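You operate a simulated robot arm through the tools that you are given. There is no shell and no other tool.

The job below is to be done with a simulated robot arm. You get a single attempt, and the scene is never put back.

JOB
Move the black hose end to outlet three.
Fine: shut and vent its old outlet before you part it, push it home in socket three, then open outlet three.

It is judged by the outcome, as a careful person would: the job done as asked, and still so three seconds after it is handed in. It fails if anything else is knocked over, pushed out of place, dropped, spilled or broken.

ROBOT AND FRAMES
A 7-joint arm with a three-finger gripper, fixed in place. Base frame: the origin is at the foot of the arm, x ahead of it, y to its left, z up. Readings come in mm, degrees, newtons and seconds.
With the tool pointing down near the work surface it reaches from about 100 to 820 mm from the base axis. Its first joint turns from -166.0 to 166.0 degrees. Payload 2.69 kg.
Tool frame: the origin (TCP) lies between the finger pads and is the grasp point; the fingertips stand 29 mm ahead of it; z points along the fingers, y is the line along which they close. Largest opening 120 mm; the body of the gripper starts 78 mm behind the TCP.
Orientation is that of the tool frame in the base frame, as a unit quaternion [w, x, y, z]. With the fingers straight down and closing along the base's y, the tool's x points along the base's -x, its y along +y and its z along -z.

CONTROLS
- The arm moves only by the tool move_arm. Its argument "rows" is a list that holds one entry, the list of rows, each a list of 7 numbers: the turn, a rotation vector about the tool's x, y, z in degrees, then the shift along the tool's x, y, z in mm, then the closure, from 0 (fully open) to 1 (shut). In form: [[[ax, ay, az, dx, dy, dz, gripper], ...]]. A call has 1 to 20 rows; each row shifts and turns the commanded pose from where the row before left it, along the tool's axes as they then stand. Rows are played at 5 a second. More than 50 mm and 8.6 degrees between two rows, or a gripper value outside its range, and nothing of the call is played. Where a pose cannot be reached the arm comes as near as it can. A force on the tool above 40 N (or 10 N above the force at the start of the call, whichever is more), or a blocked arm, ends the call early, and 0.2 s more pass. The fingers move at their own pace and stop on an object; they squeeze with about 31 N. The grip force told is the motor's: it shows also when the fingers shut on nothing. Time passes only in rows, and 0.2 s behind the last, so rows that do not move let the fingers close. It gives the time, the measured TCP pose, the force on the tool (base axes), the opening and the grip force at its end, in the units of the frame above (readings bear some noise), with the torque about the TCP (base axes, N m) and any sound that the robot's microphone picked up, and new pictures: "views" is both (left out), scene, wrist or none.
- Cameras (640 x 400 px; columns grow to the right, rows downward): "scene" is fixed at [222, 651.1, 1598.8]; the picture's right is [-0.86, -0.51, 0.00], its down [-0.30, 0.51, -0.81] and it looks along [0.41, -0.70, -0.59] (base axes); focal length 309 px, centre (320, 200). "wrist" rides on the gripper at [63, 0, -104] in the tool frame; the picture's right is [0.00, 1.00, 0.00], its down [-0.83, 0.00, -0.56] and it looks along [-0.56, 0.00, 0.83] (tool axes); focal length 275 px, centre (320, 200). There is no depth. A picture from a camera that has moved, and an enlarged one, comes with that camera's place and axes in the base frame and with its lens.
- raise_lower(by): slides the trunk up (or, below 0, down) by that many mm; the arm rides with it, the base frame stays. It gives what a move gives, with no picture.
- enlarge(camera, box): a new picture of the part [left, top, right, bottom] of that camera's present view, enlarged. It takes no simulated time.
- close_job(): hands the job in; it is judged then, once.

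Places have to be worked out from the pictures, the camera data and where the tool is seen. Open the gripper and draw the arm clear of the work before you hand the job in, unless the task says otherwise.

The tools are called after "Request:" as a command line: name --argument value ..., lists and objects as JSON in quotes. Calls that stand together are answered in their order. move_arm: Moves the arm, as the interface text tells. Its arguments: {"type":"object","properties":{"rows":{"type":"array"},"views":{"type":"string","enum":["both","scene","wrist","none"]}},"required":["rows"]} The other tools are called the same way: raise_lower (by) slides the trunk up or down; enlarge (camera, box) takes an enlarged picture of a part of a camera's view; close_job () hands the job in.

At the start:

```text
clock: 0.0
ee_pos: [558.9, -175.5, 1250.6]
orientation: [0.001, 0.001, 1.0, 0.0]
contact_force: [-0.2, 0.2, 0.3]
torque: [-0.01, 0.03, 0.01]
grip_width: 120.1
finger_force: 0.0
trunk travel left (down, up): [-375.0, 211.0]
```

scene: 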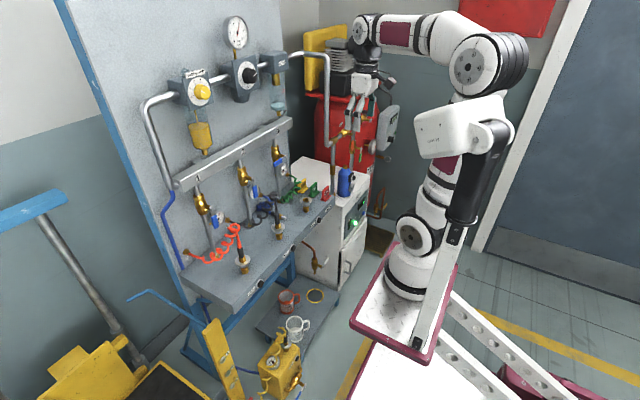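
wrist: 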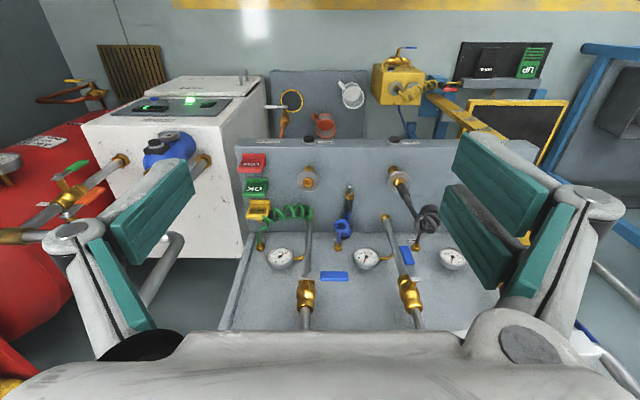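

The pictures show a pneumatic manifold on a panel with three outlets, valves, gauges and hoses. I'll enlarge parts of both views before moving anything.

Request:
enlarge --camera "scene" --box '[150, 100, 350, 225]'

Request:
enlarge --camera "scene" --box '[150, 180, 350, 305]'

Request:
enlarge --camera "wrist" --box '[220, 130, 540, 330]'

```text
3.20 times, centred on (250, 162) of scene
camera zoom: at [222.0, 651.1, 1598.8], right [-0.86, -0.51, 0.0], down [-0.3, 0.51, -0.81], along [0.41, -0.7, -0.59], focal length 988 px, centre (544, 320)
```

zoom: 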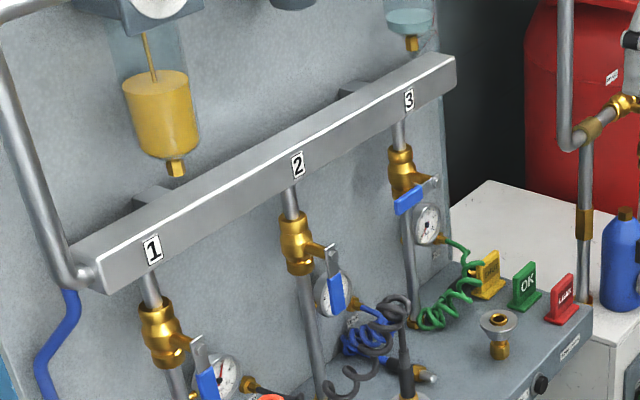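

```text
3.20 times, centred on (250, 242) of scene
camera zoom: at [222.0, 651.1, 1598.8], right [-0.86, -0.51, 0.0], down [-0.3, 0.51, -0.81], along [0.41, -0.7, -0.59], focal length 988 px, centre (544, 64)
```

zoom: 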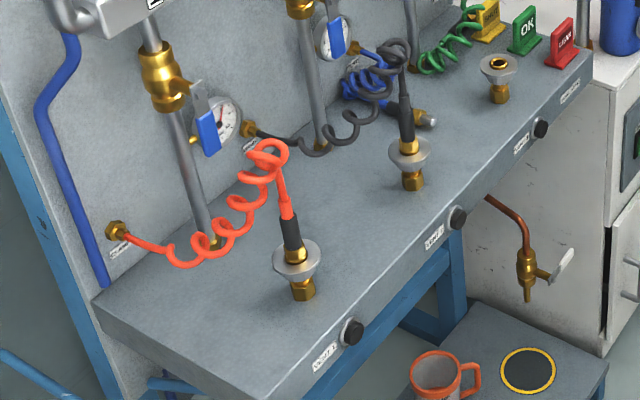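

```text
2.00 times, centred on (380, 230) of wrist
camera zoom: at [495.2, -177.3, 1354.6], right [0.0, 1.0, 0.0], down [0.83, 0.0, 0.56], along [0.56, 0.0, -0.83], focal length 551 px, centre (200, 140)
```

zoom: 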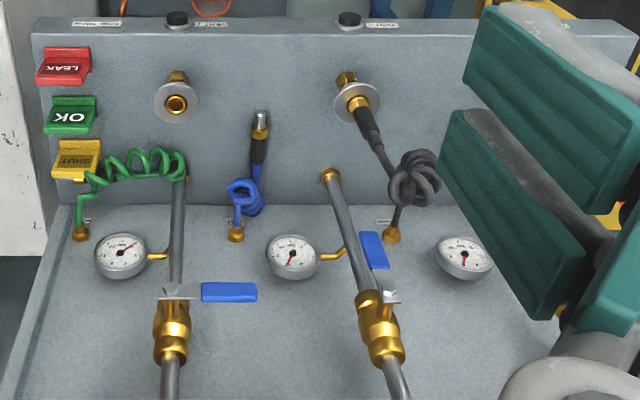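

Lever 3 lies across its pipe and levers 1 and 2 lie along theirs, with the black hose in socket 2. I'll enlarge the labels, gauges and front knobs to be sure.

Request:
enlarge --camera "scene" --box '[235, 210, 335, 290]'

Request:
enlarge --camera "scene" --box '[220, 140, 340, 215]'

Request:
enlarge --camera "wrist" --box '[230, 125, 350, 200]'

Request:
enlarge --camera "wrist" --box '[340, 125, 460, 200]'

Request:
enlarge --camera "wrist" --box '[240, 220, 480, 330]'

Request:
enlarge --camera "scene" --box '[160, 10, 300, 110]'

```text
5.00 times, centred on (285, 250) of scene
camera zoom: at [222.0, 651.1, 1598.8], right [-0.86, -0.51, 0.0], down [-0.3, 0.51, -0.81], along [0.41, -0.7, -0.59], focal length 1544 px, centre (495, -50)
```

zoom: 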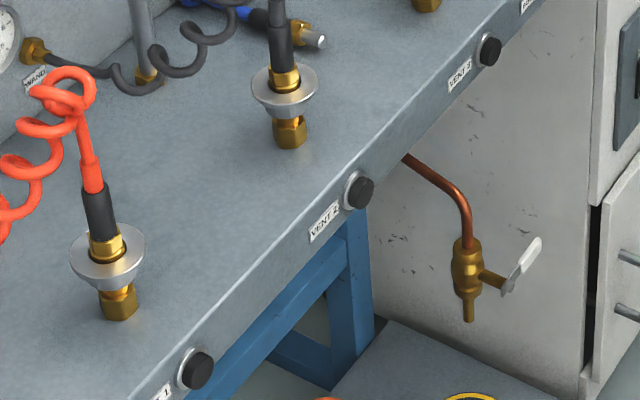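

```text
5.33 times, centred on (280, 178) of scene
camera zoom: at [222.0, 651.1, 1598.8], right [-0.86, -0.51, 0.0], down [-0.3, 0.51, -0.81], along [0.41, -0.7, -0.59], focal length 1647 px, centre (533, 320)
```

zoom: 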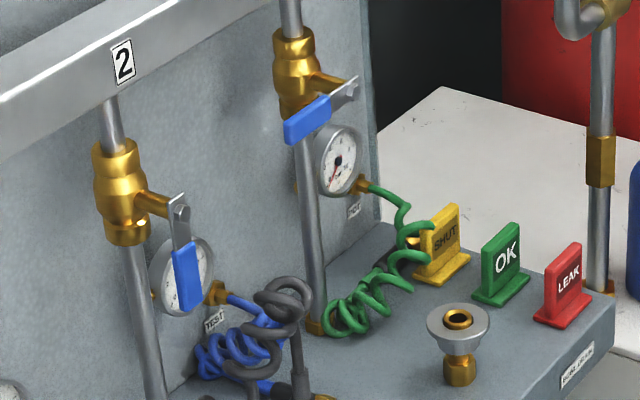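

```text
5.33 times, centred on (290, 162) of wrist
camera zoom: at [495.2, -177.3, 1354.6], right [0.0, 1.0, 0.0], down [0.83, 0.0, 0.56], along [0.56, 0.0, -0.83], focal length 1468 px, centre (480, 400)
```

zoom: 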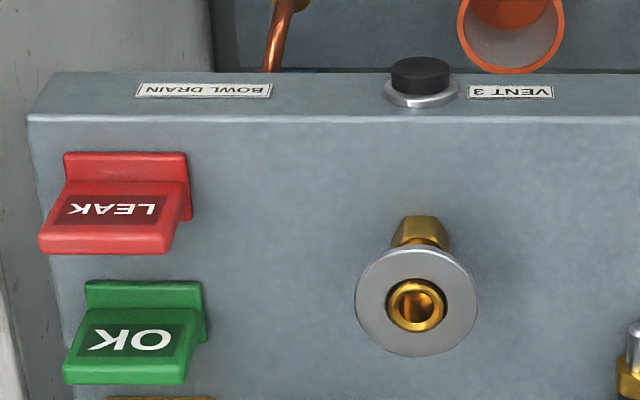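

```text
5.33 times, centred on (400, 162) of wrist
camera zoom: at [495.2, -177.3, 1354.6], right [0.0, 1.0, 0.0], down [0.83, 0.0, 0.56], along [0.56, 0.0, -0.83], focal length 1468 px, centre (-107, 400)
```

zoom: 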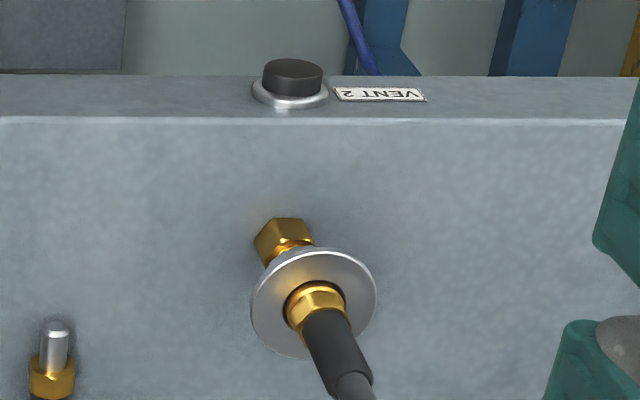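

```text
2.67 times, centred on (360, 275) of wrist
camera zoom: at [495.2, -177.3, 1354.6], right [0.0, 1.0, 0.0], down [0.83, 0.0, 0.56], along [0.56, 0.0, -0.83], focal length 734 px, centre (213, 0)
```

zoom: 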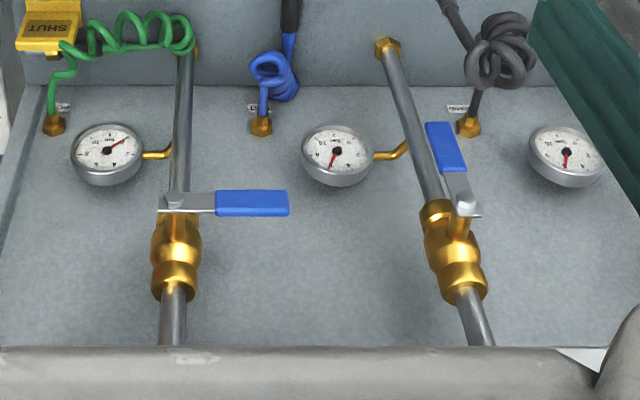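

```text
4.00 times, centred on (230, 60) of scene
camera zoom: at [222.0, 651.1, 1598.8], right [-0.86, -0.51, 0.0], down [-0.3, 0.51, -0.81], along [0.41, -0.7, -0.59], focal length 1235 px, centre (680, 760)
```

zoom: 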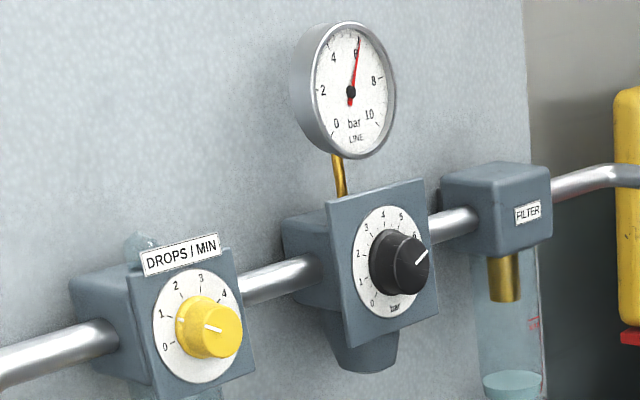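

Reading of the scene: black hose is in socket 2 (about x 789, y -11, z 851). Lever 2 hangs down its pipe (pivot about 874, -12, 1030) so outlet 2 is open at 6 bar. VENT 2 is a button on the bench front (about 724, -11, 770). Outlet 3 is shut, its lever pointing +y and its gauge at 0. I'll work with the camera above the tool, so first I turn the wrist about the tool axis in free air.

Request:
move_arm --rows '[[[0, 0, 8.5, 0, 0, 0, 0], [0, 0, 8.5, 0, 0, 0, 0], [0, 0, 8.5, 0, 0, 0, 0], [0, 0, 8.5, 0, 0, 0, 0], [0, 0, 8.5, 0, 0, 0, 0], [0, 0, 8.5, 0, 0, 0, 0], [0, 0, 8.5, 0, 0, 0, 0], [0, 0, 8.5, 0, 0, 0, 0], [0, 0, 8.5, 0, 0, 0, 0], [0, 0, 8.5, 0, 0, 0, 0]]]' --views "both"

```text
clock: 2.2
ee_pos: [558.9, -176.9, 1250.7]
orientation: [0.0, 0.677, 0.736, -0.002]
contact_force: [-1.2, 1.1, -0.1]
torque: [0.07, 0.0, 0.02]
grip_width: 119.9
finger_force: 0.0
trunk travel left (down, up): [-375.0, 211.0]
camera wrist: at [552.6, -114.4, 1354.6], right [1.0, 0.09, 0.0], down [0.07, -0.83, 0.56], along [0.05, -0.55, -0.83], focal length 275 px, centre (320, 200)
```

scene: 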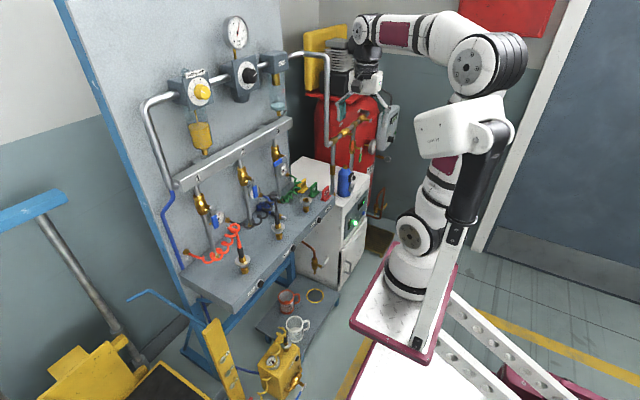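
wrist: 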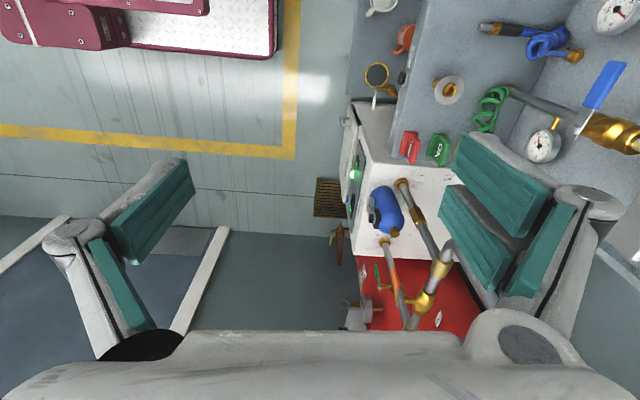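

The wrist followed the turn exactly, so I carry on to complete the half turn.

Request:
move_arm --rows '[[[0, 0, 7.92, 0, 0, 0, 0], [0, 0, 7.92, 0, 0, 0, 0], [0, 0, 7.92, 0, 0, 0, 0], [0, 0, 7.92, 0, 0, 0, 0], [0, 0, 7.92, 0, 0, 0, 0], [0, 0, 7.92, 0, 0, 0, 0], [0, 0, 7.92, 0, 0, 0, 0], [0, 0, 7.92, 0, 0, 0, 0], [0, 0, 7.92, 0, 0, 0, 0], [0, 0, 7.92, 0, 0, 0, 0], [0, 0, 7.92, 0, 0, 0, 0], [0, 0, 7.92, 0, 0, 0, 1]]]' --views "both"

```text
clock: 4.8
ee_pos: [559.0, -175.9, 1250.6]
orientation: [0.0, 1.0, -0.001, 0.001]
contact_force: [-0.2, 0.4, 0.5]
torque: [-0.02, 0.02, -0.01]
grip_width: 23.7
finger_force: 5.3
trunk travel left (down, up): [-375.0, 211.0]
camera wrist: at [621.3, -176.9, 1354.7], right [0.0, -1.0, 0.0], down [-0.83, 0.0, 0.56], along [-0.56, 0.0, -0.83], focal length 275 px, centre (320, 200)
```

scene: 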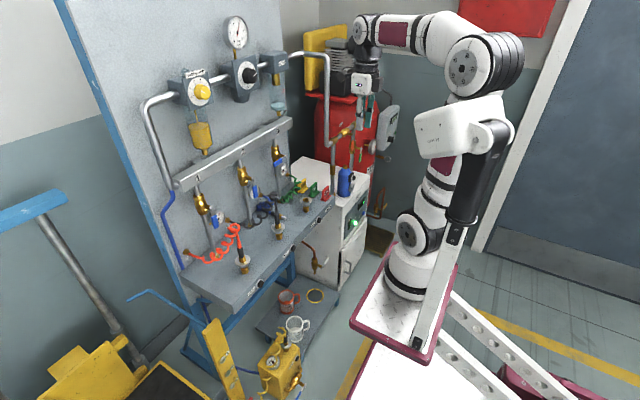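
wrist: 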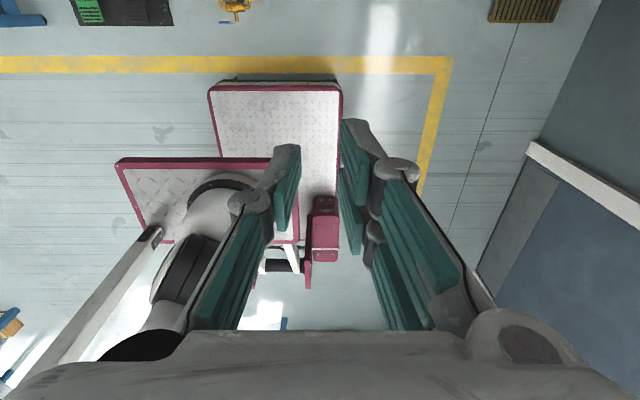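

The half turn is done and the fingers are shutting. Next I pitch the tool forward about 48 degrees about its y axis, keeping the TCP in place, to look at the panel.

Request:
move_arm --rows '[[[0, 8, 0, 0, 0, 0, 1], [0, 8, 0, 0, 0, 0, 1], [0, 8, 0, 0, 0, 0, 1], [0, 8, 0, 0, 0, 0, 1], [0, 8, 0, 0, 0, 0, 1], [0, 8, 0, 0, 0, 0, 1]]]' --views "both"

```text
clock: 6.2
ee_pos: [559.0, -175.7, 1250.1]
orientation: [0.001, 0.913, 0.0, 0.408]
contact_force: [0.0, 0.0, 0.0]
torque: [0.0, 0.02, 0.03]
grip_width: 0.0
finger_force: 28.6
trunk travel left (down, up): [-375.0, 211.0]
camera wrist: at [522.9, -176.9, 1366.7], right [0.0, -1.0, 0.0], down [-0.97, 0.0, -0.25], along [0.25, 0.0, -0.97], focal length 275 px, centre (320, 200)
```

scene: 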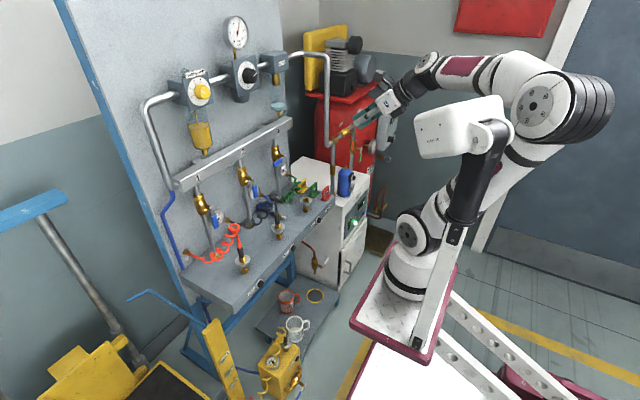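
wrist: 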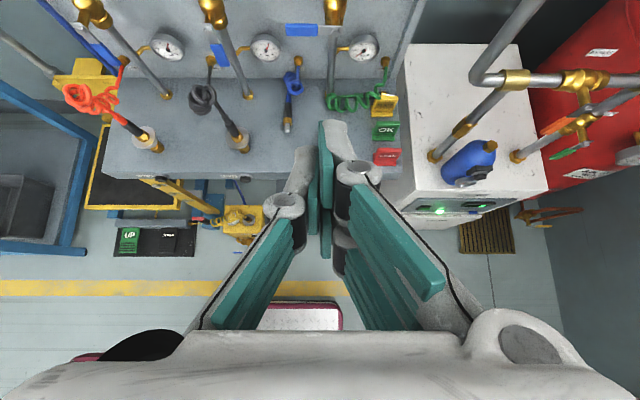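

Now the panel is upright in the wrist view. I enlarge it to check the hose coils around lever 2 and socket 2.

Request:
enlarge --camera "wrist" --box '[130, 0, 290, 100]'

Request:
enlarge --camera "wrist" --box '[130, 70, 290, 170]'

Request:
enlarge --camera "wrist" --box '[260, 0, 420, 100]'

```text
4.00 times, centred on (210, 50) of wrist
camera zoom: at [522.9, -176.9, 1366.7], right [0.0, -1.0, 0.0], down [-0.97, 0.0, -0.25], along [0.25, 0.0, -0.97], focal length 1101 px, centre (760, 800)
```

zoom: 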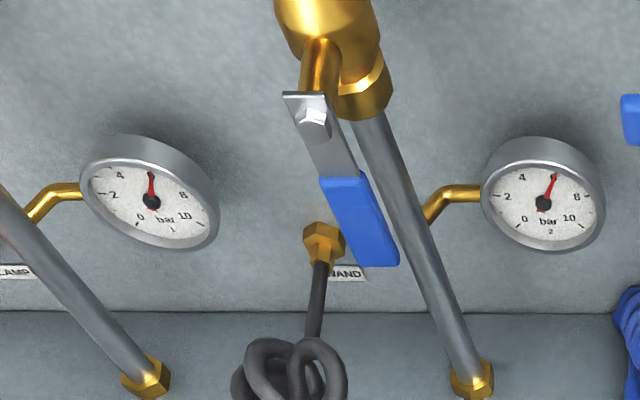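

```text
4.00 times, centred on (210, 120) of wrist
camera zoom: at [522.9, -176.9, 1366.7], right [0.0, -1.0, 0.0], down [-0.97, 0.0, -0.25], along [0.25, 0.0, -0.97], focal length 1101 px, centre (760, 520)
```

zoom: 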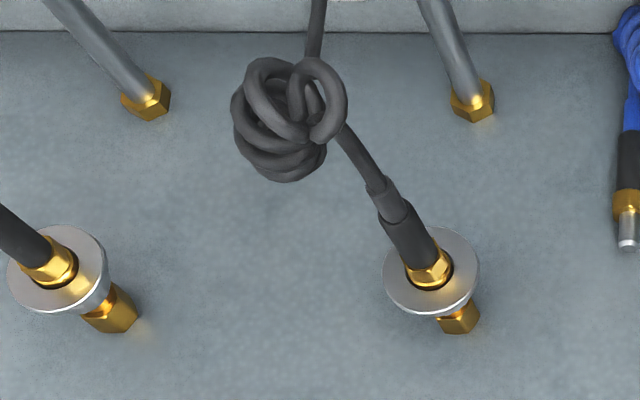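

```text
4.00 times, centred on (340, 50) of wrist
camera zoom: at [522.9, -176.9, 1366.7], right [0.0, -1.0, 0.0], down [-0.97, 0.0, -0.25], along [0.25, 0.0, -0.97], focal length 1101 px, centre (240, 800)
```

zoom: 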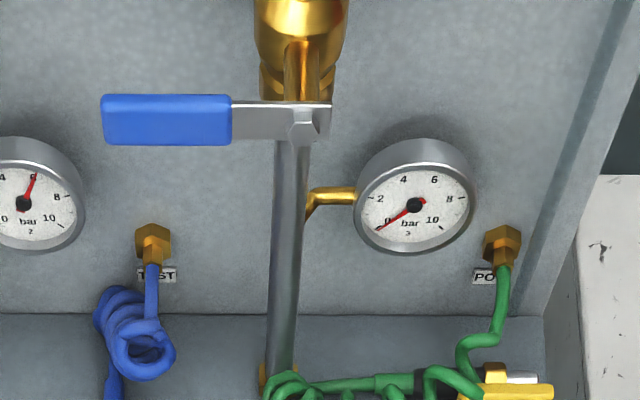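

Gauge 2 reads 6 bar and gauge 3 reads 0. The black coil stands at about (784, 5, 990), in front of lever 2. I'll come in from above and to the right at 40 degrees pitch, stopping first about 155 mm short of the lever along the tool axis.

Request:
move_arm --rows '[[[0, -8, 0, 0, 0, 0, 1], [0, 0, 0, 9.69, -16.57, 34.24, 1], [0, 0, 0, 9.69, -16.57, 34.24, 1], [0, 0, 0, 9.69, -16.57, 34.24, 1], [0, 0, 0, 9.69, -16.57, 34.24, 1], [0, 0, 0, 9.69, -16.57, 34.24, 1], [0, 0, 0, 9.69, -16.57, 34.24, 1], [0, 0, 0, 9.69, -16.57, 34.24, 1], [0, 0, 0, 0, 0, 0, 1]]]' --views "both"

```text
clock: 8.2
ee_pos: [764.7, -58.6, 1110.3]
orientation: [0.0, 0.94, 0.0, 0.342]
contact_force: [0.9, -0.8, 0.7]
torque: [0.0, -0.01, 0.03]
grip_width: 0.2
finger_force: 28.2
trunk travel left (down, up): [-375.0, 211.0]
camera wrist: at [745.8, -59.7, 1230.1], right [0.0, -1.0, 0.0], down [-0.99, 0.0, -0.11], along [0.11, 0.0, -0.99], focal length 275 px, centre (320, 200)
```

scene: 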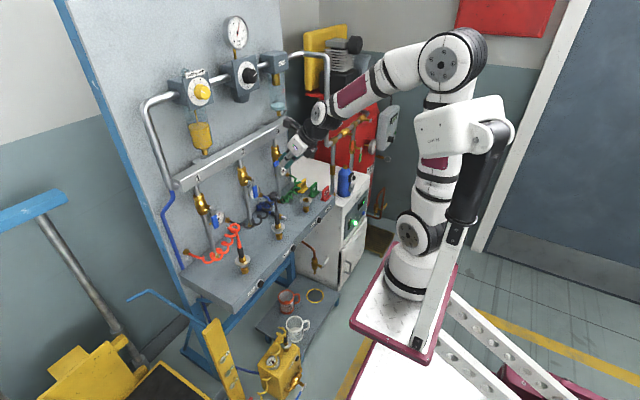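
wrist: 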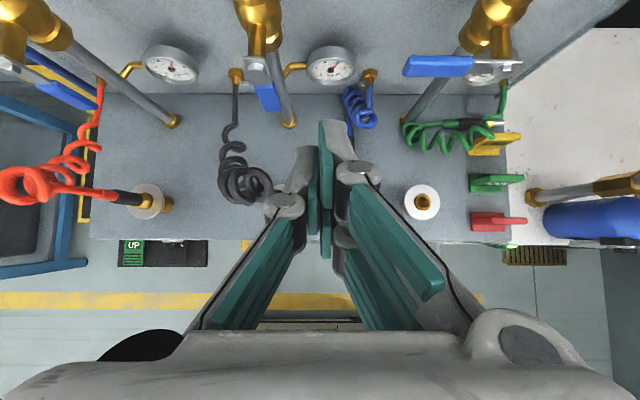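

The pose was reached exactly. I enlarge the lever 2 area to check its position before moving in.

Request:
enlarge --camera "wrist" --box '[200, 20, 360, 120]'

Request:
enlarge --camera "scene" --box '[220, 110, 340, 185]'

```text
4.00 times, centred on (280, 70) of wrist
camera zoom: at [745.8, -59.7, 1230.1], right [0.0, -1.0, 0.0], down [-0.99, 0.0, -0.11], along [0.11, 0.0, -0.99], focal length 1101 px, centre (480, 720)
```

zoom: 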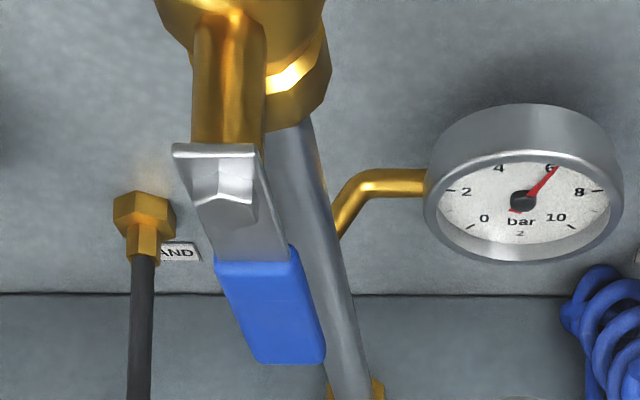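

```text
5.33 times, centred on (280, 148) of scene
camera zoom: at [222.0, 651.1, 1598.8], right [-0.86, -0.51, 0.0], down [-0.3, 0.51, -0.81], along [0.41, -0.7, -0.59], focal length 1647 px, centre (533, 480)
```

zoom: 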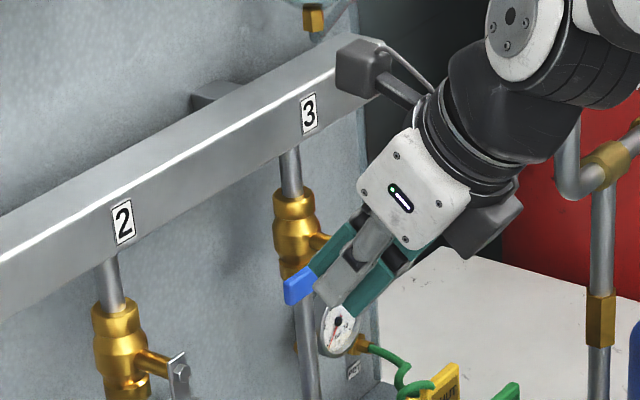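

Handle 2 spans about y -19..0, z 950..1005 at x 874, so my estimate holds. I advance along the tool axis to the right side of the handle, leaving a gap of about 20 mm.

Request:
move_arm --rows '[[[0, 0, 0, -0.2, -1.7, 31.6, 1], [0, 0, 0, -0.2, -1.7, 31.6, 1], [0, 0, 0, -0.2, -1.7, 31.6, 1], [0, 0, 0, -0.2, -1.7, 31.6, 1], [0, 0, 0, -0.2, -1.7, 31.6, 1], [0, 0, 0, 0, 0, 0, 1]]]' --views "both"

```text
clock: 9.6
ee_pos: [865.6, -51.6, 988.6]
orientation: [0.001, 0.94, -0.001, 0.342]
contact_force: [-0.2, 0.4, 0.5]
torque: [0.01, 0.02, -0.02]
grip_width: 0.1
finger_force: 28.1
trunk travel left (down, up): [-375.0, 211.0]
camera wrist: at [845.9, -53.2, 1108.7], right [0.0, -1.0, 0.0], down [-0.99, 0.0, -0.11], along [0.11, 0.0, -0.99], focal length 275 px, centre (320, 200)
```

scene: 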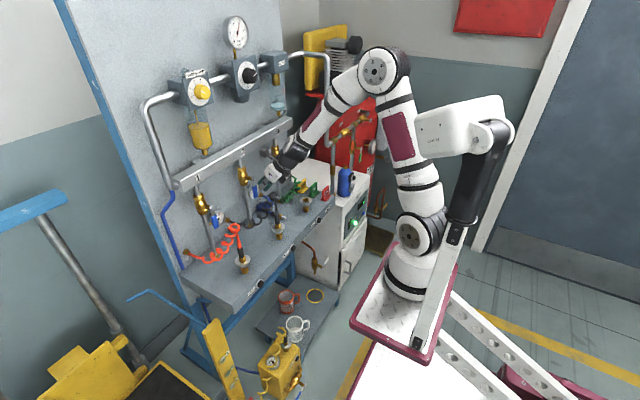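
wrist: 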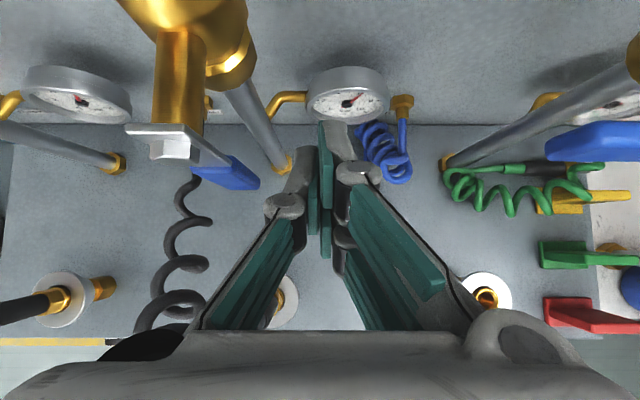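

The fingers sit to the right of handle 2 with no contact. I start pushing it toward +y along its arc, the first 30 degrees only.

Request:
move_arm --rows '[[[0, 0, 0, 0, -10.5, 0, 1], [0, 0, 0, 0, -10.5, 0, 1], [0, 0, 0, -1.3, -5.8, 1.5, 1], [0, 0, 0, -1.3, -5.7, 1.5, 1], [0, 0, 0, -0.4, -6.5, 0.4, 1], [0, 0, 0, -0.3, -6.6, 0.4, 1], [0, 0, 0, 0, 0, 0, 1]]]' --views "both"

```text
clock: 11.2
ee_pos: [866.2, -5.1, 984.0]
orientation: [0.001, 0.939, -0.001, 0.343]
contact_force: [-3.0, -2.8, -0.1]
torque: [0.03, -0.02, 0.06]
grip_width: 0.1
finger_force: 28.9
trunk travel left (down, up): [-375.0, 211.0]
camera wrist: at [845.8, -6.5, 1103.8], right [0.0, -1.0, 0.0], down [-0.99, 0.0, -0.11], along [0.11, 0.0, -0.99], focal length 275 px, centre (320, 200)
```

scene: 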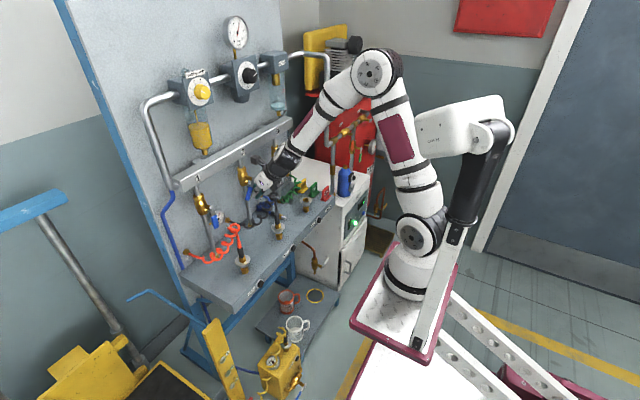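
wrist: 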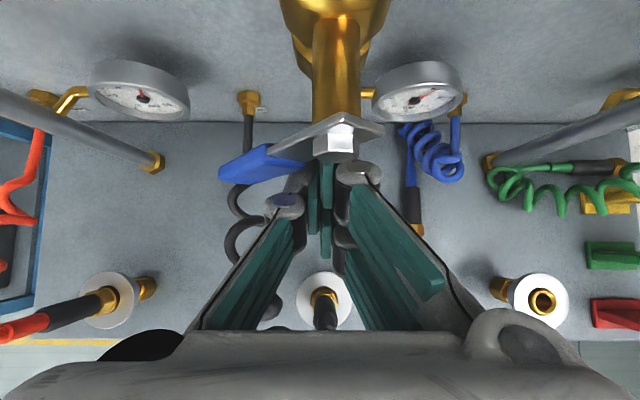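

The lever is turning freely at about 37 degrees with little force. I continue the arc up to the quarter turn.

Request:
move_arm --rows '[[[0, 0, 0, 0.7, -6.6, -0.85, 1], [0, 0, 0, 0.7, -6.6, -0.85, 1], [0, 0, 0, 2.2, -6.7, -2.65, 1], [0, 0, 0, 2.2, -6.7, -2.65, 1], [0, 0, 0, 3.6, -5.8, -4.3, 1], [0, 0, 0, 3.6, -5.8, -4.3, 1], [0, 0, 0, 4.8, -4.0, -5.7, 1], [0, 0, 0, 4.8, -4.0, -5.7, 1], [0, 0, 0, 0, 0, 0, 1]]]' --views "both"

```text
clock: 12.4
ee_pos: [866.9, 15.4, 999.2]
orientation: [0.007, 0.939, -0.008, 0.343]
contact_force: [-1.1, -10.7, 2.6]
torque: [0.25, 0.01, -0.03]
grip_width: 0.0
finger_force: 28.4
trunk travel left (down, up): [-375.0, 211.0]
stopped in row 6: the force on the tool passed its limit at 42 N (the readings are from after the stop); the commanded pose is now the measured one
camera wrist: at [847.0, 16.3, 1118.5], right [-0.02, -1.0, 0.01], down [-0.99, 0.02, -0.11], along [0.11, -0.01, -0.99], focal length 275 px, centre (320, 200)
```

scene: 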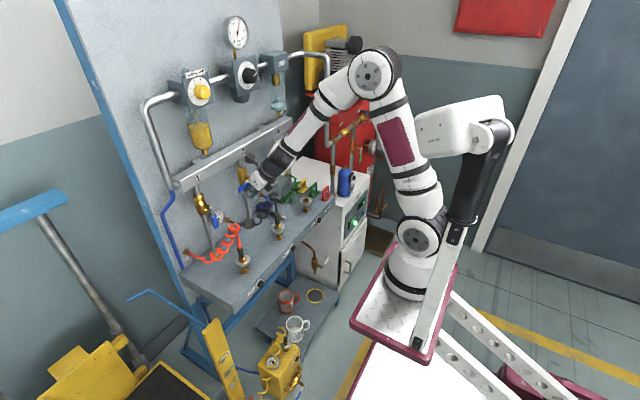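
wrist: 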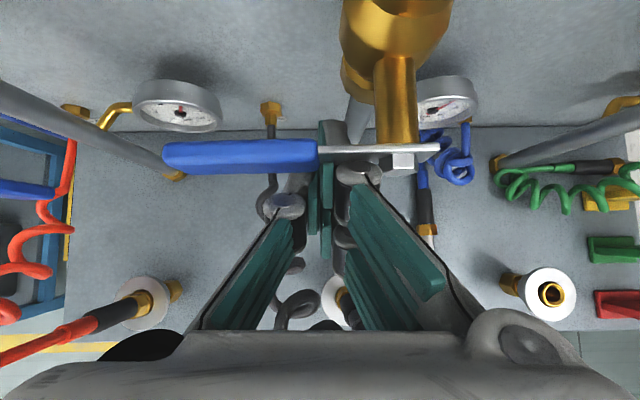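

The lever now lies across the pipe toward +y like lever 3, and it stopped against its end stop (42 N), so outlet 2 is shut. I lower the finger off the lever and back out along the tool axis.

Request:
move_arm --rows '[[[0, 0, 0, -3.9, 0, 4.6, 1], [0, 0, 0, -3.9, 0, 4.6, 1], [0, 0, 0, 0, 0, -30, 1], [0, 0, 0, 0, 0, -35, 1], [0, 0, 0, 0, 0, -40, 1], [0, 0, 0, 0, 0, -40, 1], [1.07, -0.15, -0.58, 0, 0, -20, 1], [0, 0, 0, 0, 0, 0, 1]]]' --views "both"

```text
clock: 14.2
ee_pos: [767.3, 21.8, 1104.8]
orientation: [0.009, 0.939, -0.001, 0.344]
contact_force: [0.3, 1.6, -0.1]
torque: [-0.02, 0.01, -0.05]
grip_width: 0.1
finger_force: 28.8
out of reach, approached as far as the arm can: row 7
trunk travel left (down, up): [-375.0, 211.0]
camera wrist: at [746.6, 22.3, 1224.6], right [-0.01, -1.0, 0.02], down [-0.99, 0.0, -0.11], along [0.11, -0.02, -0.99], focal length 275 px, centre (320, 200)
```

scene: 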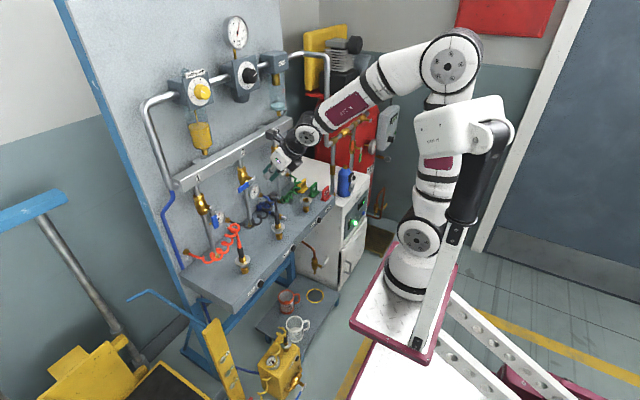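
wrist: 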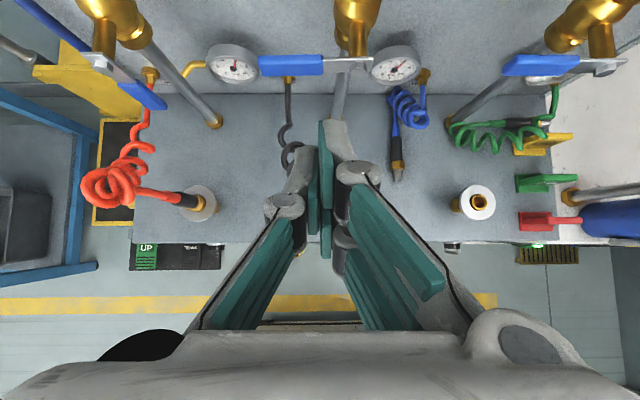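

Lever 2 now looks like lever 3. I enlarge to verify the angle and gauge 2.

Request:
enlarge --camera "wrist" --box '[240, 20, 440, 145]'

Request:
enlarge --camera "scene" --box '[210, 130, 330, 205]'

Request:
enlarge --camera "scene" --box '[230, 190, 350, 265]'

```text
3.20 times, centred on (340, 82) of wrist
camera zoom: at [746.6, 22.3, 1224.6], right [-0.01, -1.0, 0.02], down [-0.99, 0.0, -0.11], along [0.11, -0.02, -0.99], focal length 881 px, centre (256, 576)
```

zoom: 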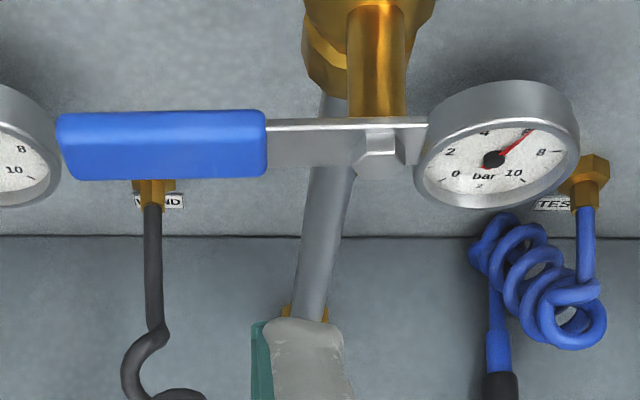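

```text
5.33 times, centred on (270, 168) of scene
camera zoom: at [222.0, 651.1, 1598.8], right [-0.86, -0.51, 0.0], down [-0.3, 0.51, -0.81], along [0.41, -0.7, -0.59], focal length 1647 px, centre (587, 373)
```

zoom: 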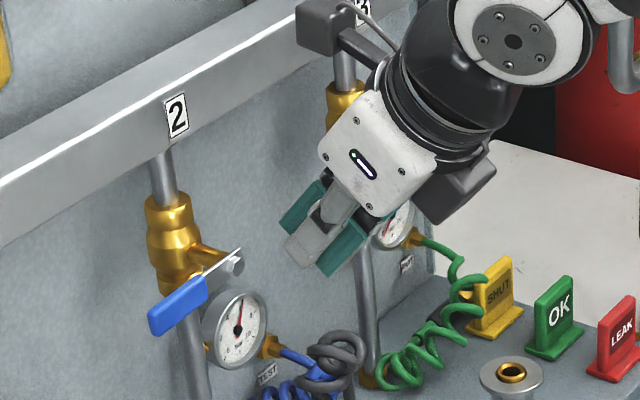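

```text
5.33 times, centred on (290, 228) of scene
camera zoom: at [222.0, 651.1, 1598.8], right [-0.86, -0.51, 0.0], down [-0.3, 0.51, -0.81], along [0.41, -0.7, -0.59], focal length 1647 px, centre (480, 53)
```

zoom: 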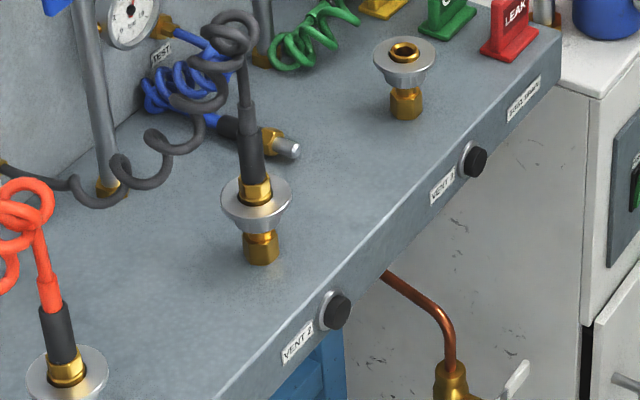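

Lever 2 is fully across, and gauge 2 still holds 6 bar trapped pressure. Next is VENT 2 on the bench front. I back away and down to in front of the bench before pitching the tool more level.

Request:
move_arm --rows '[[[0, 0, 0, -33, 6.6, -0.3, 1], [0, 0, 0, -33, 6.6, -0.3, 1], [0, 0, 0, -33, 6.6, -0.3, 1], [0, 0, 0, -33, 6.6, -0.3, 1], [0, 0, 0, -33, 6.6, -0.3, 1], [0, 8, 0, 0, 0, 0, 1], [0, 8, 0, 0, 0, 0, 1], [0, 8, 0, 0, 0, 0, 1], [0, 0, 0, 0, 0, 0, 1]]]' --views "both"

```text
clock: 16.2
ee_pos: [748.1, -7.5, 1064.6]
orientation: [-0.001, 0.883, 0.005, 0.469]
contact_force: [-0.7, -3.5, -0.9]
torque: [0.14, -0.02, 0.27]
grip_width: 0.1
finger_force: 28.6
out of reach, approached as far as the arm can: row 4, 5, 6, 7, 8
trunk travel left (down, up): [-375.0, 211.0]
camera wrist: at [696.5, -8.9, 1175.2], right [0.01, -1.0, 0.01], down [-0.93, -0.01, -0.38], along [0.38, 0.0, -0.93], focal length 275 px, centre (320, 200)
```

scene: 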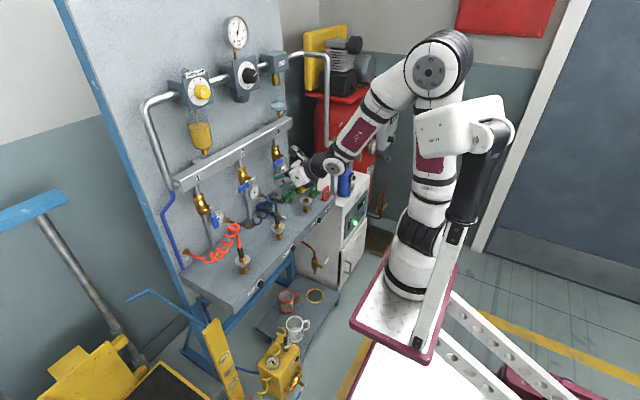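
wrist: 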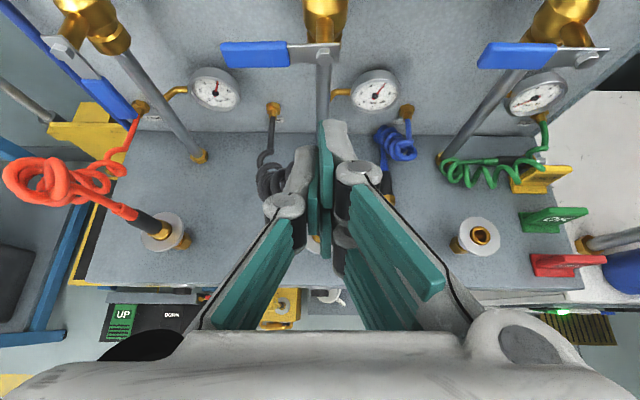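

The arm met a joint limit on the way down; it stopped at (748, -8, 1065) without touching anything. Gauge 2 still shows 6 bar. I'll lift straight up out of this, then lower the trunk so the bench front comes into easier reach.

Request:
move_arm --rows '[[[0, 0, 0, 17, 0, -10, 1], [0, 0, 0, 34, 0, -20, 1], [0, 0, 0, 34, 0, -20, 1], [0, 0, 0, 34, 0, -20, 1], [0, 0, 0, 34, 0, -20, 1], [0, 0, 0, 0, 0, 0, 1]]]' --views "both"

```text
clock: 17.8
ee_pos: [766.6, -17.2, 1199.3]
orientation: [-0.027, 0.894, -0.011, 0.447]
contact_force: [-0.2, 0.6, 0.9]
torque: [-0.05, 0.01, 0.0]
grip_width: 0.1
finger_force: 29.3
trunk travel left (down, up): [-375.0, 211.0]
stopped in row 6: the arm was blocked; the commanded pose is now the measured one
camera wrist: at [719.3, -24.7, 1312.9], right [0.01, -1.0, -0.05], down [-0.94, 0.01, -0.33], along [0.33, 0.05, -0.94], focal length 275 px, centre (320, 200)
```

scene: 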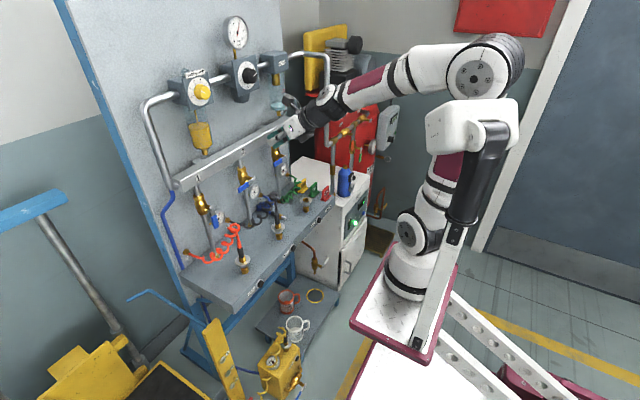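
wrist: 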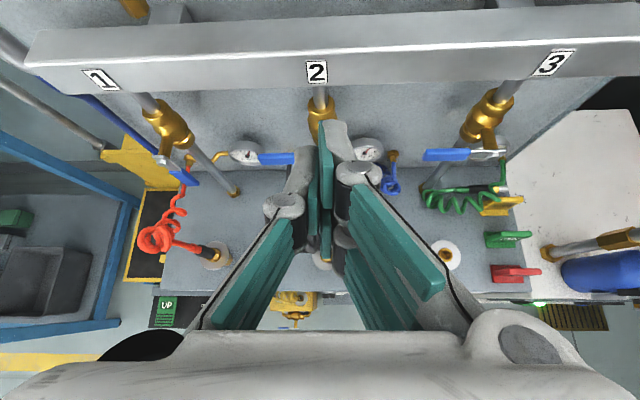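

The arm reports being blocked near the top, and the white box beside the elbow looks slightly shifted. I look closer there before anything else moves.

Request:
enlarge --camera "scene" --box '[370, 20, 550, 180]'

Request:
enlarge --camera "scene" --box '[330, 160, 530, 380]'

```text
2.50 times, centred on (460, 100) of scene
camera zoom: at [222.0, 651.1, 1598.8], right [-0.86, -0.51, 0.0], down [-0.3, 0.51, -0.81], along [0.41, -0.7, -0.59], focal length 772 px, centre (-30, 450)
```

zoom: 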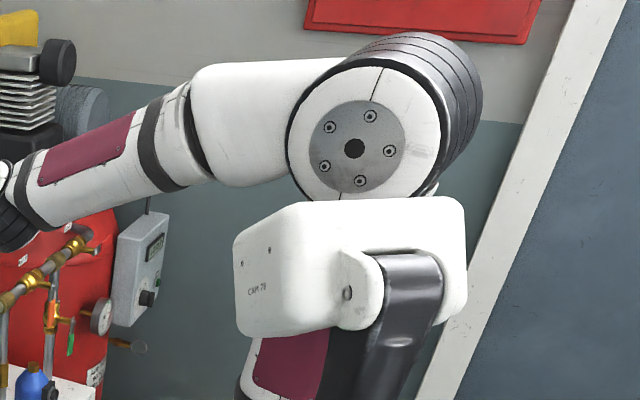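

```text
1.82 times, centred on (430, 270) of scene
camera zoom: at [222.0, 651.1, 1598.8], right [-0.86, -0.51, 0.0], down [-0.3, 0.51, -0.81], along [0.41, -0.7, -0.59], focal length 561 px, centre (120, 73)
```

zoom: 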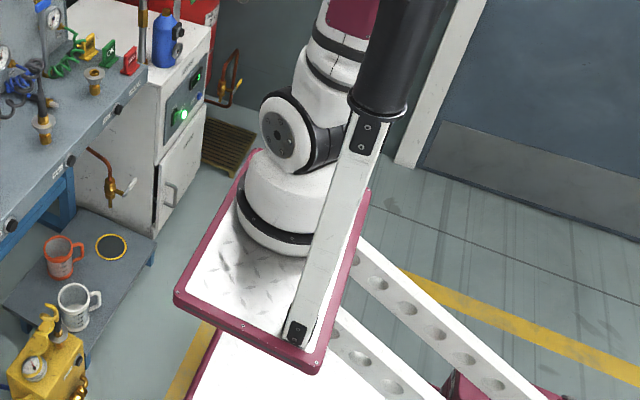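

The elbow has leaned against the robot's own camera head (the white box on its mast) while rising. I reverse the last rise by about 80 mm to relieve it and look again.

Request:
move_arm --rows '[[[0, 0, 0, -16, 0, 12, 1], [0, 0, 0, -24, 0, 18, 1], [0, 0, 0, -24, 0, 18, 1], [0, 0, 0, 0, 0, 0, 1]]]' --views "scene"

Request:
enlarge --camera "scene" --box '[370, 20, 550, 180]'

```text
clock: 18.8
ee_pos: [766.1, -11.9, 1123.1]
orientation: [-0.024, 0.892, -0.009, 0.451]
contact_force: [-0.8, 0.0, 0.3]
torque: [0.03, 0.02, 0.0]
grip_width: 0.0
finger_force: 28.6
trunk travel left (down, up): [-375.0, 211.0]
```

scene: 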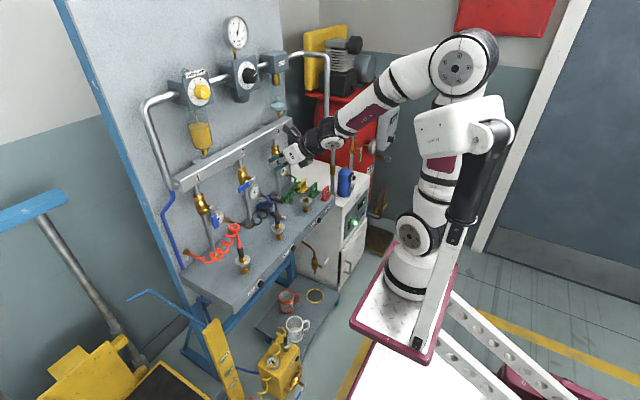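

```text
2.50 times, centred on (460, 100) of scene
camera zoom: at [222.0, 651.1, 1598.8], right [-0.86, -0.51, 0.0], down [-0.3, 0.51, -0.81], along [0.41, -0.7, -0.59], focal length 772 px, centre (-30, 450)
```

zoom: 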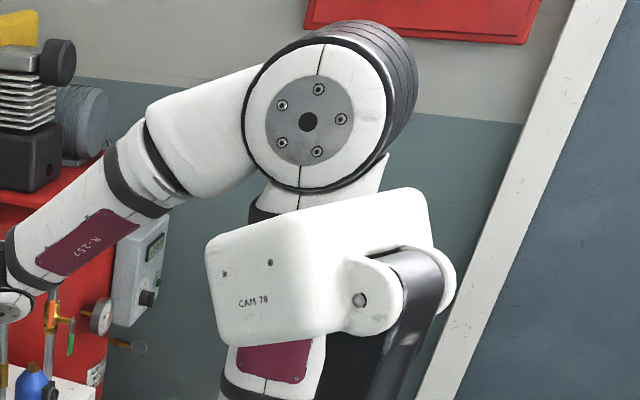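

The camera head sprang back to exactly its first place, so that was only the robot's own elbow leaning on it. Raising the trunk will bring the elbow forward, away from the head, and give room to work low and near. I draw back 30 mm first, then raise 200 mm.

Request:
move_arm --rows '[[[0, 0, 0, -17.8, 0, -24.1, 1], [0, 0, 0, 0, 0, 0, 1]]]' --views "none"

Request:
raise_lower --by 200

Request:
enlarge --camera "scene" --box '[160, 0, 560, 250]'

```text
clock: 19.4
ee_pos: [734.8, -11.7, 1122.9]
orientation: [-0.025, 0.892, -0.008, 0.452]
contact_force: [0.6, 0.3, -0.6]
torque: [0.01, -0.02, -0.03]
grip_width: 0.0
finger_force: 28.8
trunk travel left (down, up): [-375.0, 211.0]
```

```text
clock: 21.6
ee_pos: [736.2, -10.9, 1323.7]
orientation: [-0.025, 0.892, -0.009, 0.452]
contact_force: [-0.2, 1.0, 0.3]
torque: [0.01, 0.02, -0.01]
grip_width: 0.1
finger_force: 28.7
trunk travel left (down, up): [-575.0, 11.0]
```

```text
1.60 times, centred on (360, 125) of scene
camera zoom: at [222.0, 651.1, 1598.8], right [-0.86, -0.51, 0.0], down [-0.3, 0.51, -0.81], along [0.41, -0.7, -0.59], focal length 494 px, centre (256, 320)
```

zoom: 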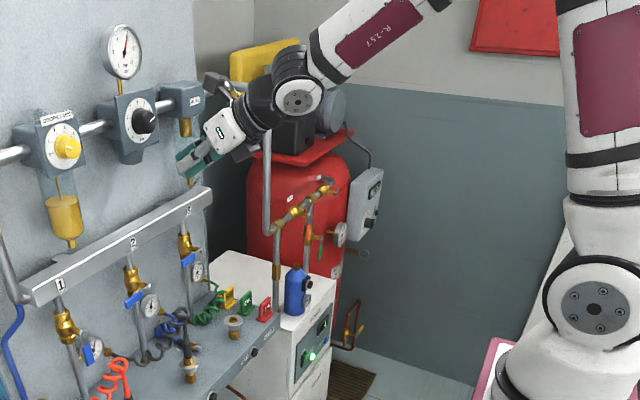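

The trunk is up 200 mm with nothing touched. Now I straighten the tool's small roll error and point it nearly down (10 degrees pitch), so the wrist can pass in front of the shoulder on the way down.

Request:
move_arm --rows '[[[-1.99, -0.05, -2.15, 0, 0, 0, 1], [0, -8, 0, 0, 0, 0, 1], [0, -8, 0, 0, 0, 0, 1], [0, -8, 0, 0, 0, 0, 1], [0, -8, 0, 0, 0, 0, 1], [0, -8, 0, 0, 0, 0, 1], [0, -3.6, 0, 0, 0, 0, 1], [0, 0, 0, 0, 0, 0, 1]]]' --views "both"

```text
clock: 23.4
ee_pos: [736.0, -10.7, 1316.8]
orientation: [0.0, 0.996, 0.0, 0.087]
contact_force: [0.8, -0.1, -0.1]
torque: [0.04, 0.01, 0.01]
grip_width: 0.0
finger_force: 28.7
out of reach, approached as far as the arm can: row 2
trunk travel left (down, up): [-575.0, 11.0]
camera wrist: at [780.3, -11.3, 1430.3], right [0.01, -1.0, 0.0], down [-0.91, -0.01, 0.4], along [-0.4, 0.0, -0.91], focal length 275 px, centre (320, 200)
```

scene: 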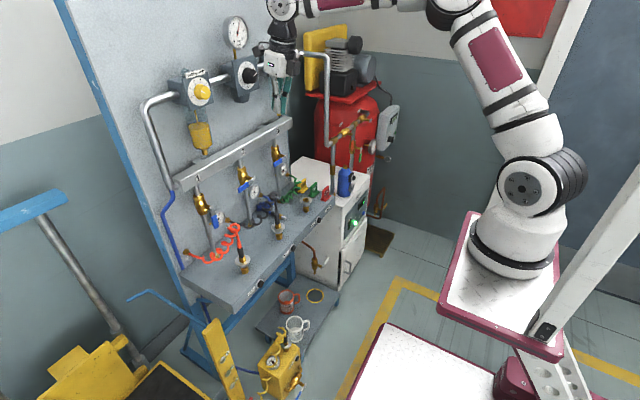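
wrist: 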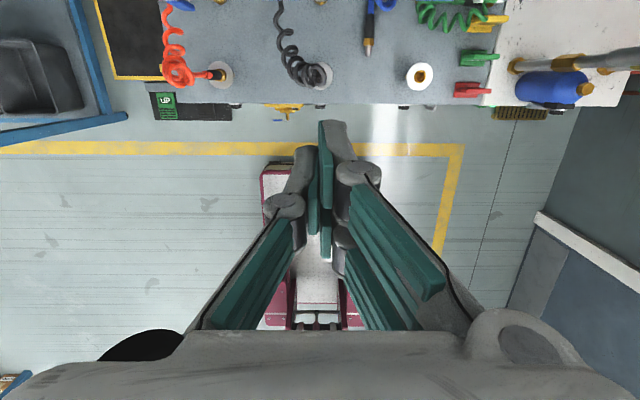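

The trunk's slide also carried the arm foot back about 200 mm, which gives plenty of elbow room. I bring the tool down in front of the bench to about (600, -11, 1000) and pitch it to about 70 degrees.

Request:
move_arm --rows '[[[0, 0, 0, -23.6, 0, 36.1, 1], [0, 0, 0, -23.6, 0, 36.1, 1], [0, 0, 0, -23.6, 0, 36.1, 1], [0, 0, 0, -23.6, 0, 36.1, 1], [0, 0, 0, -23.6, 0, 36.1, 1], [0, 0, 0, -23.6, 0, 36.1, 1], [0, 0, 0, -23.6, 0, 36.1, 1], [0, 0, 0, -23.6, 0, 36.1, 1], [0, 8.5, 0, 0, 0, 0, 1], [0, 8.5, 0, 0, 0, 0, 1], [0, 8.5, 0, 0, 0, 0, 1], [0, 8.5, 0, 0, 0, 0, 1], [0, 8.5, 0, 0, 0, 0, 1], [0, 8.5, 0, 0, 0, 0, 1], [0, 8.5, 0, 0, 0, 0, 1], [0, 0, 0, 0, 0, 0, 1]]]' --views "both"

```text
clock: 26.8
ee_pos: [600.1, -8.1, 1000.4]
orientation: [0.003, 0.904, -0.006, 0.427]
contact_force: [0.1, 0.3, 0.2]
torque: [-0.02, -0.02, -0.01]
grip_width: 0.0
finger_force: 28.9
out of reach, approached as far as the arm can: row 14, 15
trunk travel left (down, up): [-575.0, 11.0]
camera wrist: at [558.8, -8.4, 1114.8], right [-0.01, -1.0, 0.01], down [-0.96, 0.01, -0.29], along [0.29, -0.01, -0.96], focal length 275 px, centre (320, 200)
```

scene: 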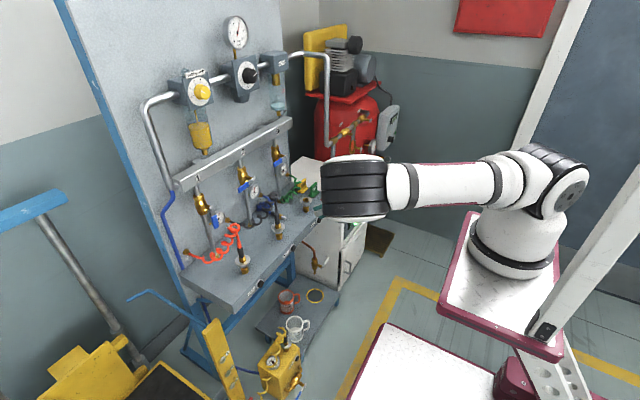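
wrist: 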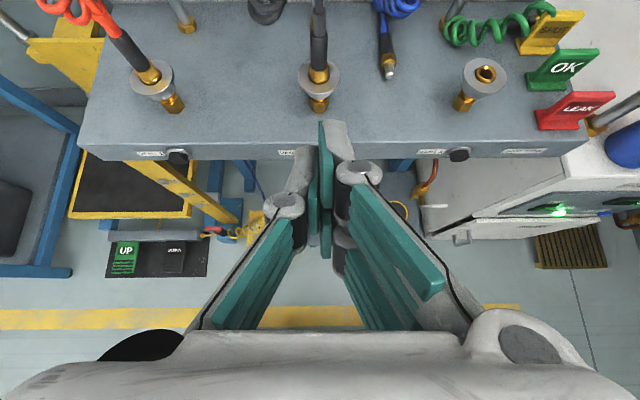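

Tool is at 51 degrees pitch, and vents 1 and 3 show either side with VENT 2 hidden behind the fingertips, so I'm lined up in y. I lower to about (640, -11, 810) and try a little more pitch.

Request:
move_arm --rows '[[[0.6, 0, -0.47, -24.3, 0.6, 30.3, 1], [0, 0, 0, -24.3, 0.6, 30.3, 1], [0, 0, 0, -24.3, 0.6, 30.3, 1], [0, 0, 0, -24.3, 0.6, 30.3, 1], [0, 0, 0, -24.3, 0.6, 30.3, 1], [0, 6, 0, 0, 0, 0, 1], [0, 6, 0, 0, 0, 0, 1], [0, 6, 0, 0, 0, 0, 1], [0, 0, 0, 0, 0, 0, 1]]]' --views "both"

```text
clock: 28.8
ee_pos: [619.2, 3.5, 974.8]
orientation: [0.004, 0.907, -0.003, 0.422]
contact_force: [0.0, 0.0, 0.5]
torque: [0.01, 0.0, -0.03]
grip_width: 0.0
finger_force: 28.8
out of reach, approached as far as the arm can: row 1, 2, 3, 4, 5, 6, 7, 8
trunk travel left (down, up): [-575.0, 11.0]
camera wrist: at [579.8, 3.0, 1090.6], right [-0.01, -1.0, 0.01], down [-0.96, 0.0, -0.28], along [0.28, -0.01, -0.96], focal length 275 px, centre (320, 200)
```

scene: 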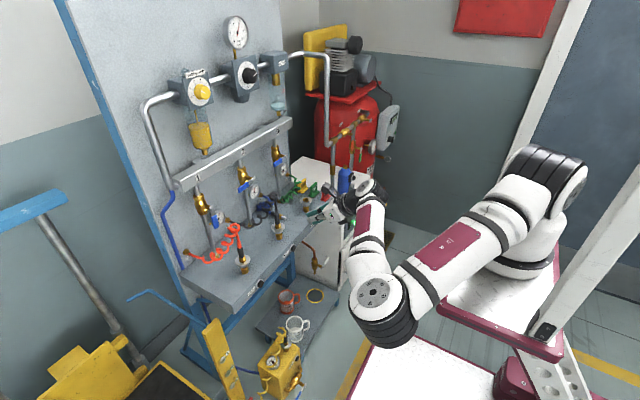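
wrist: 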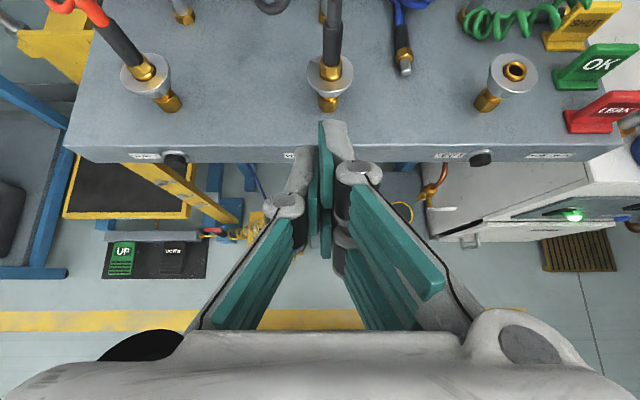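

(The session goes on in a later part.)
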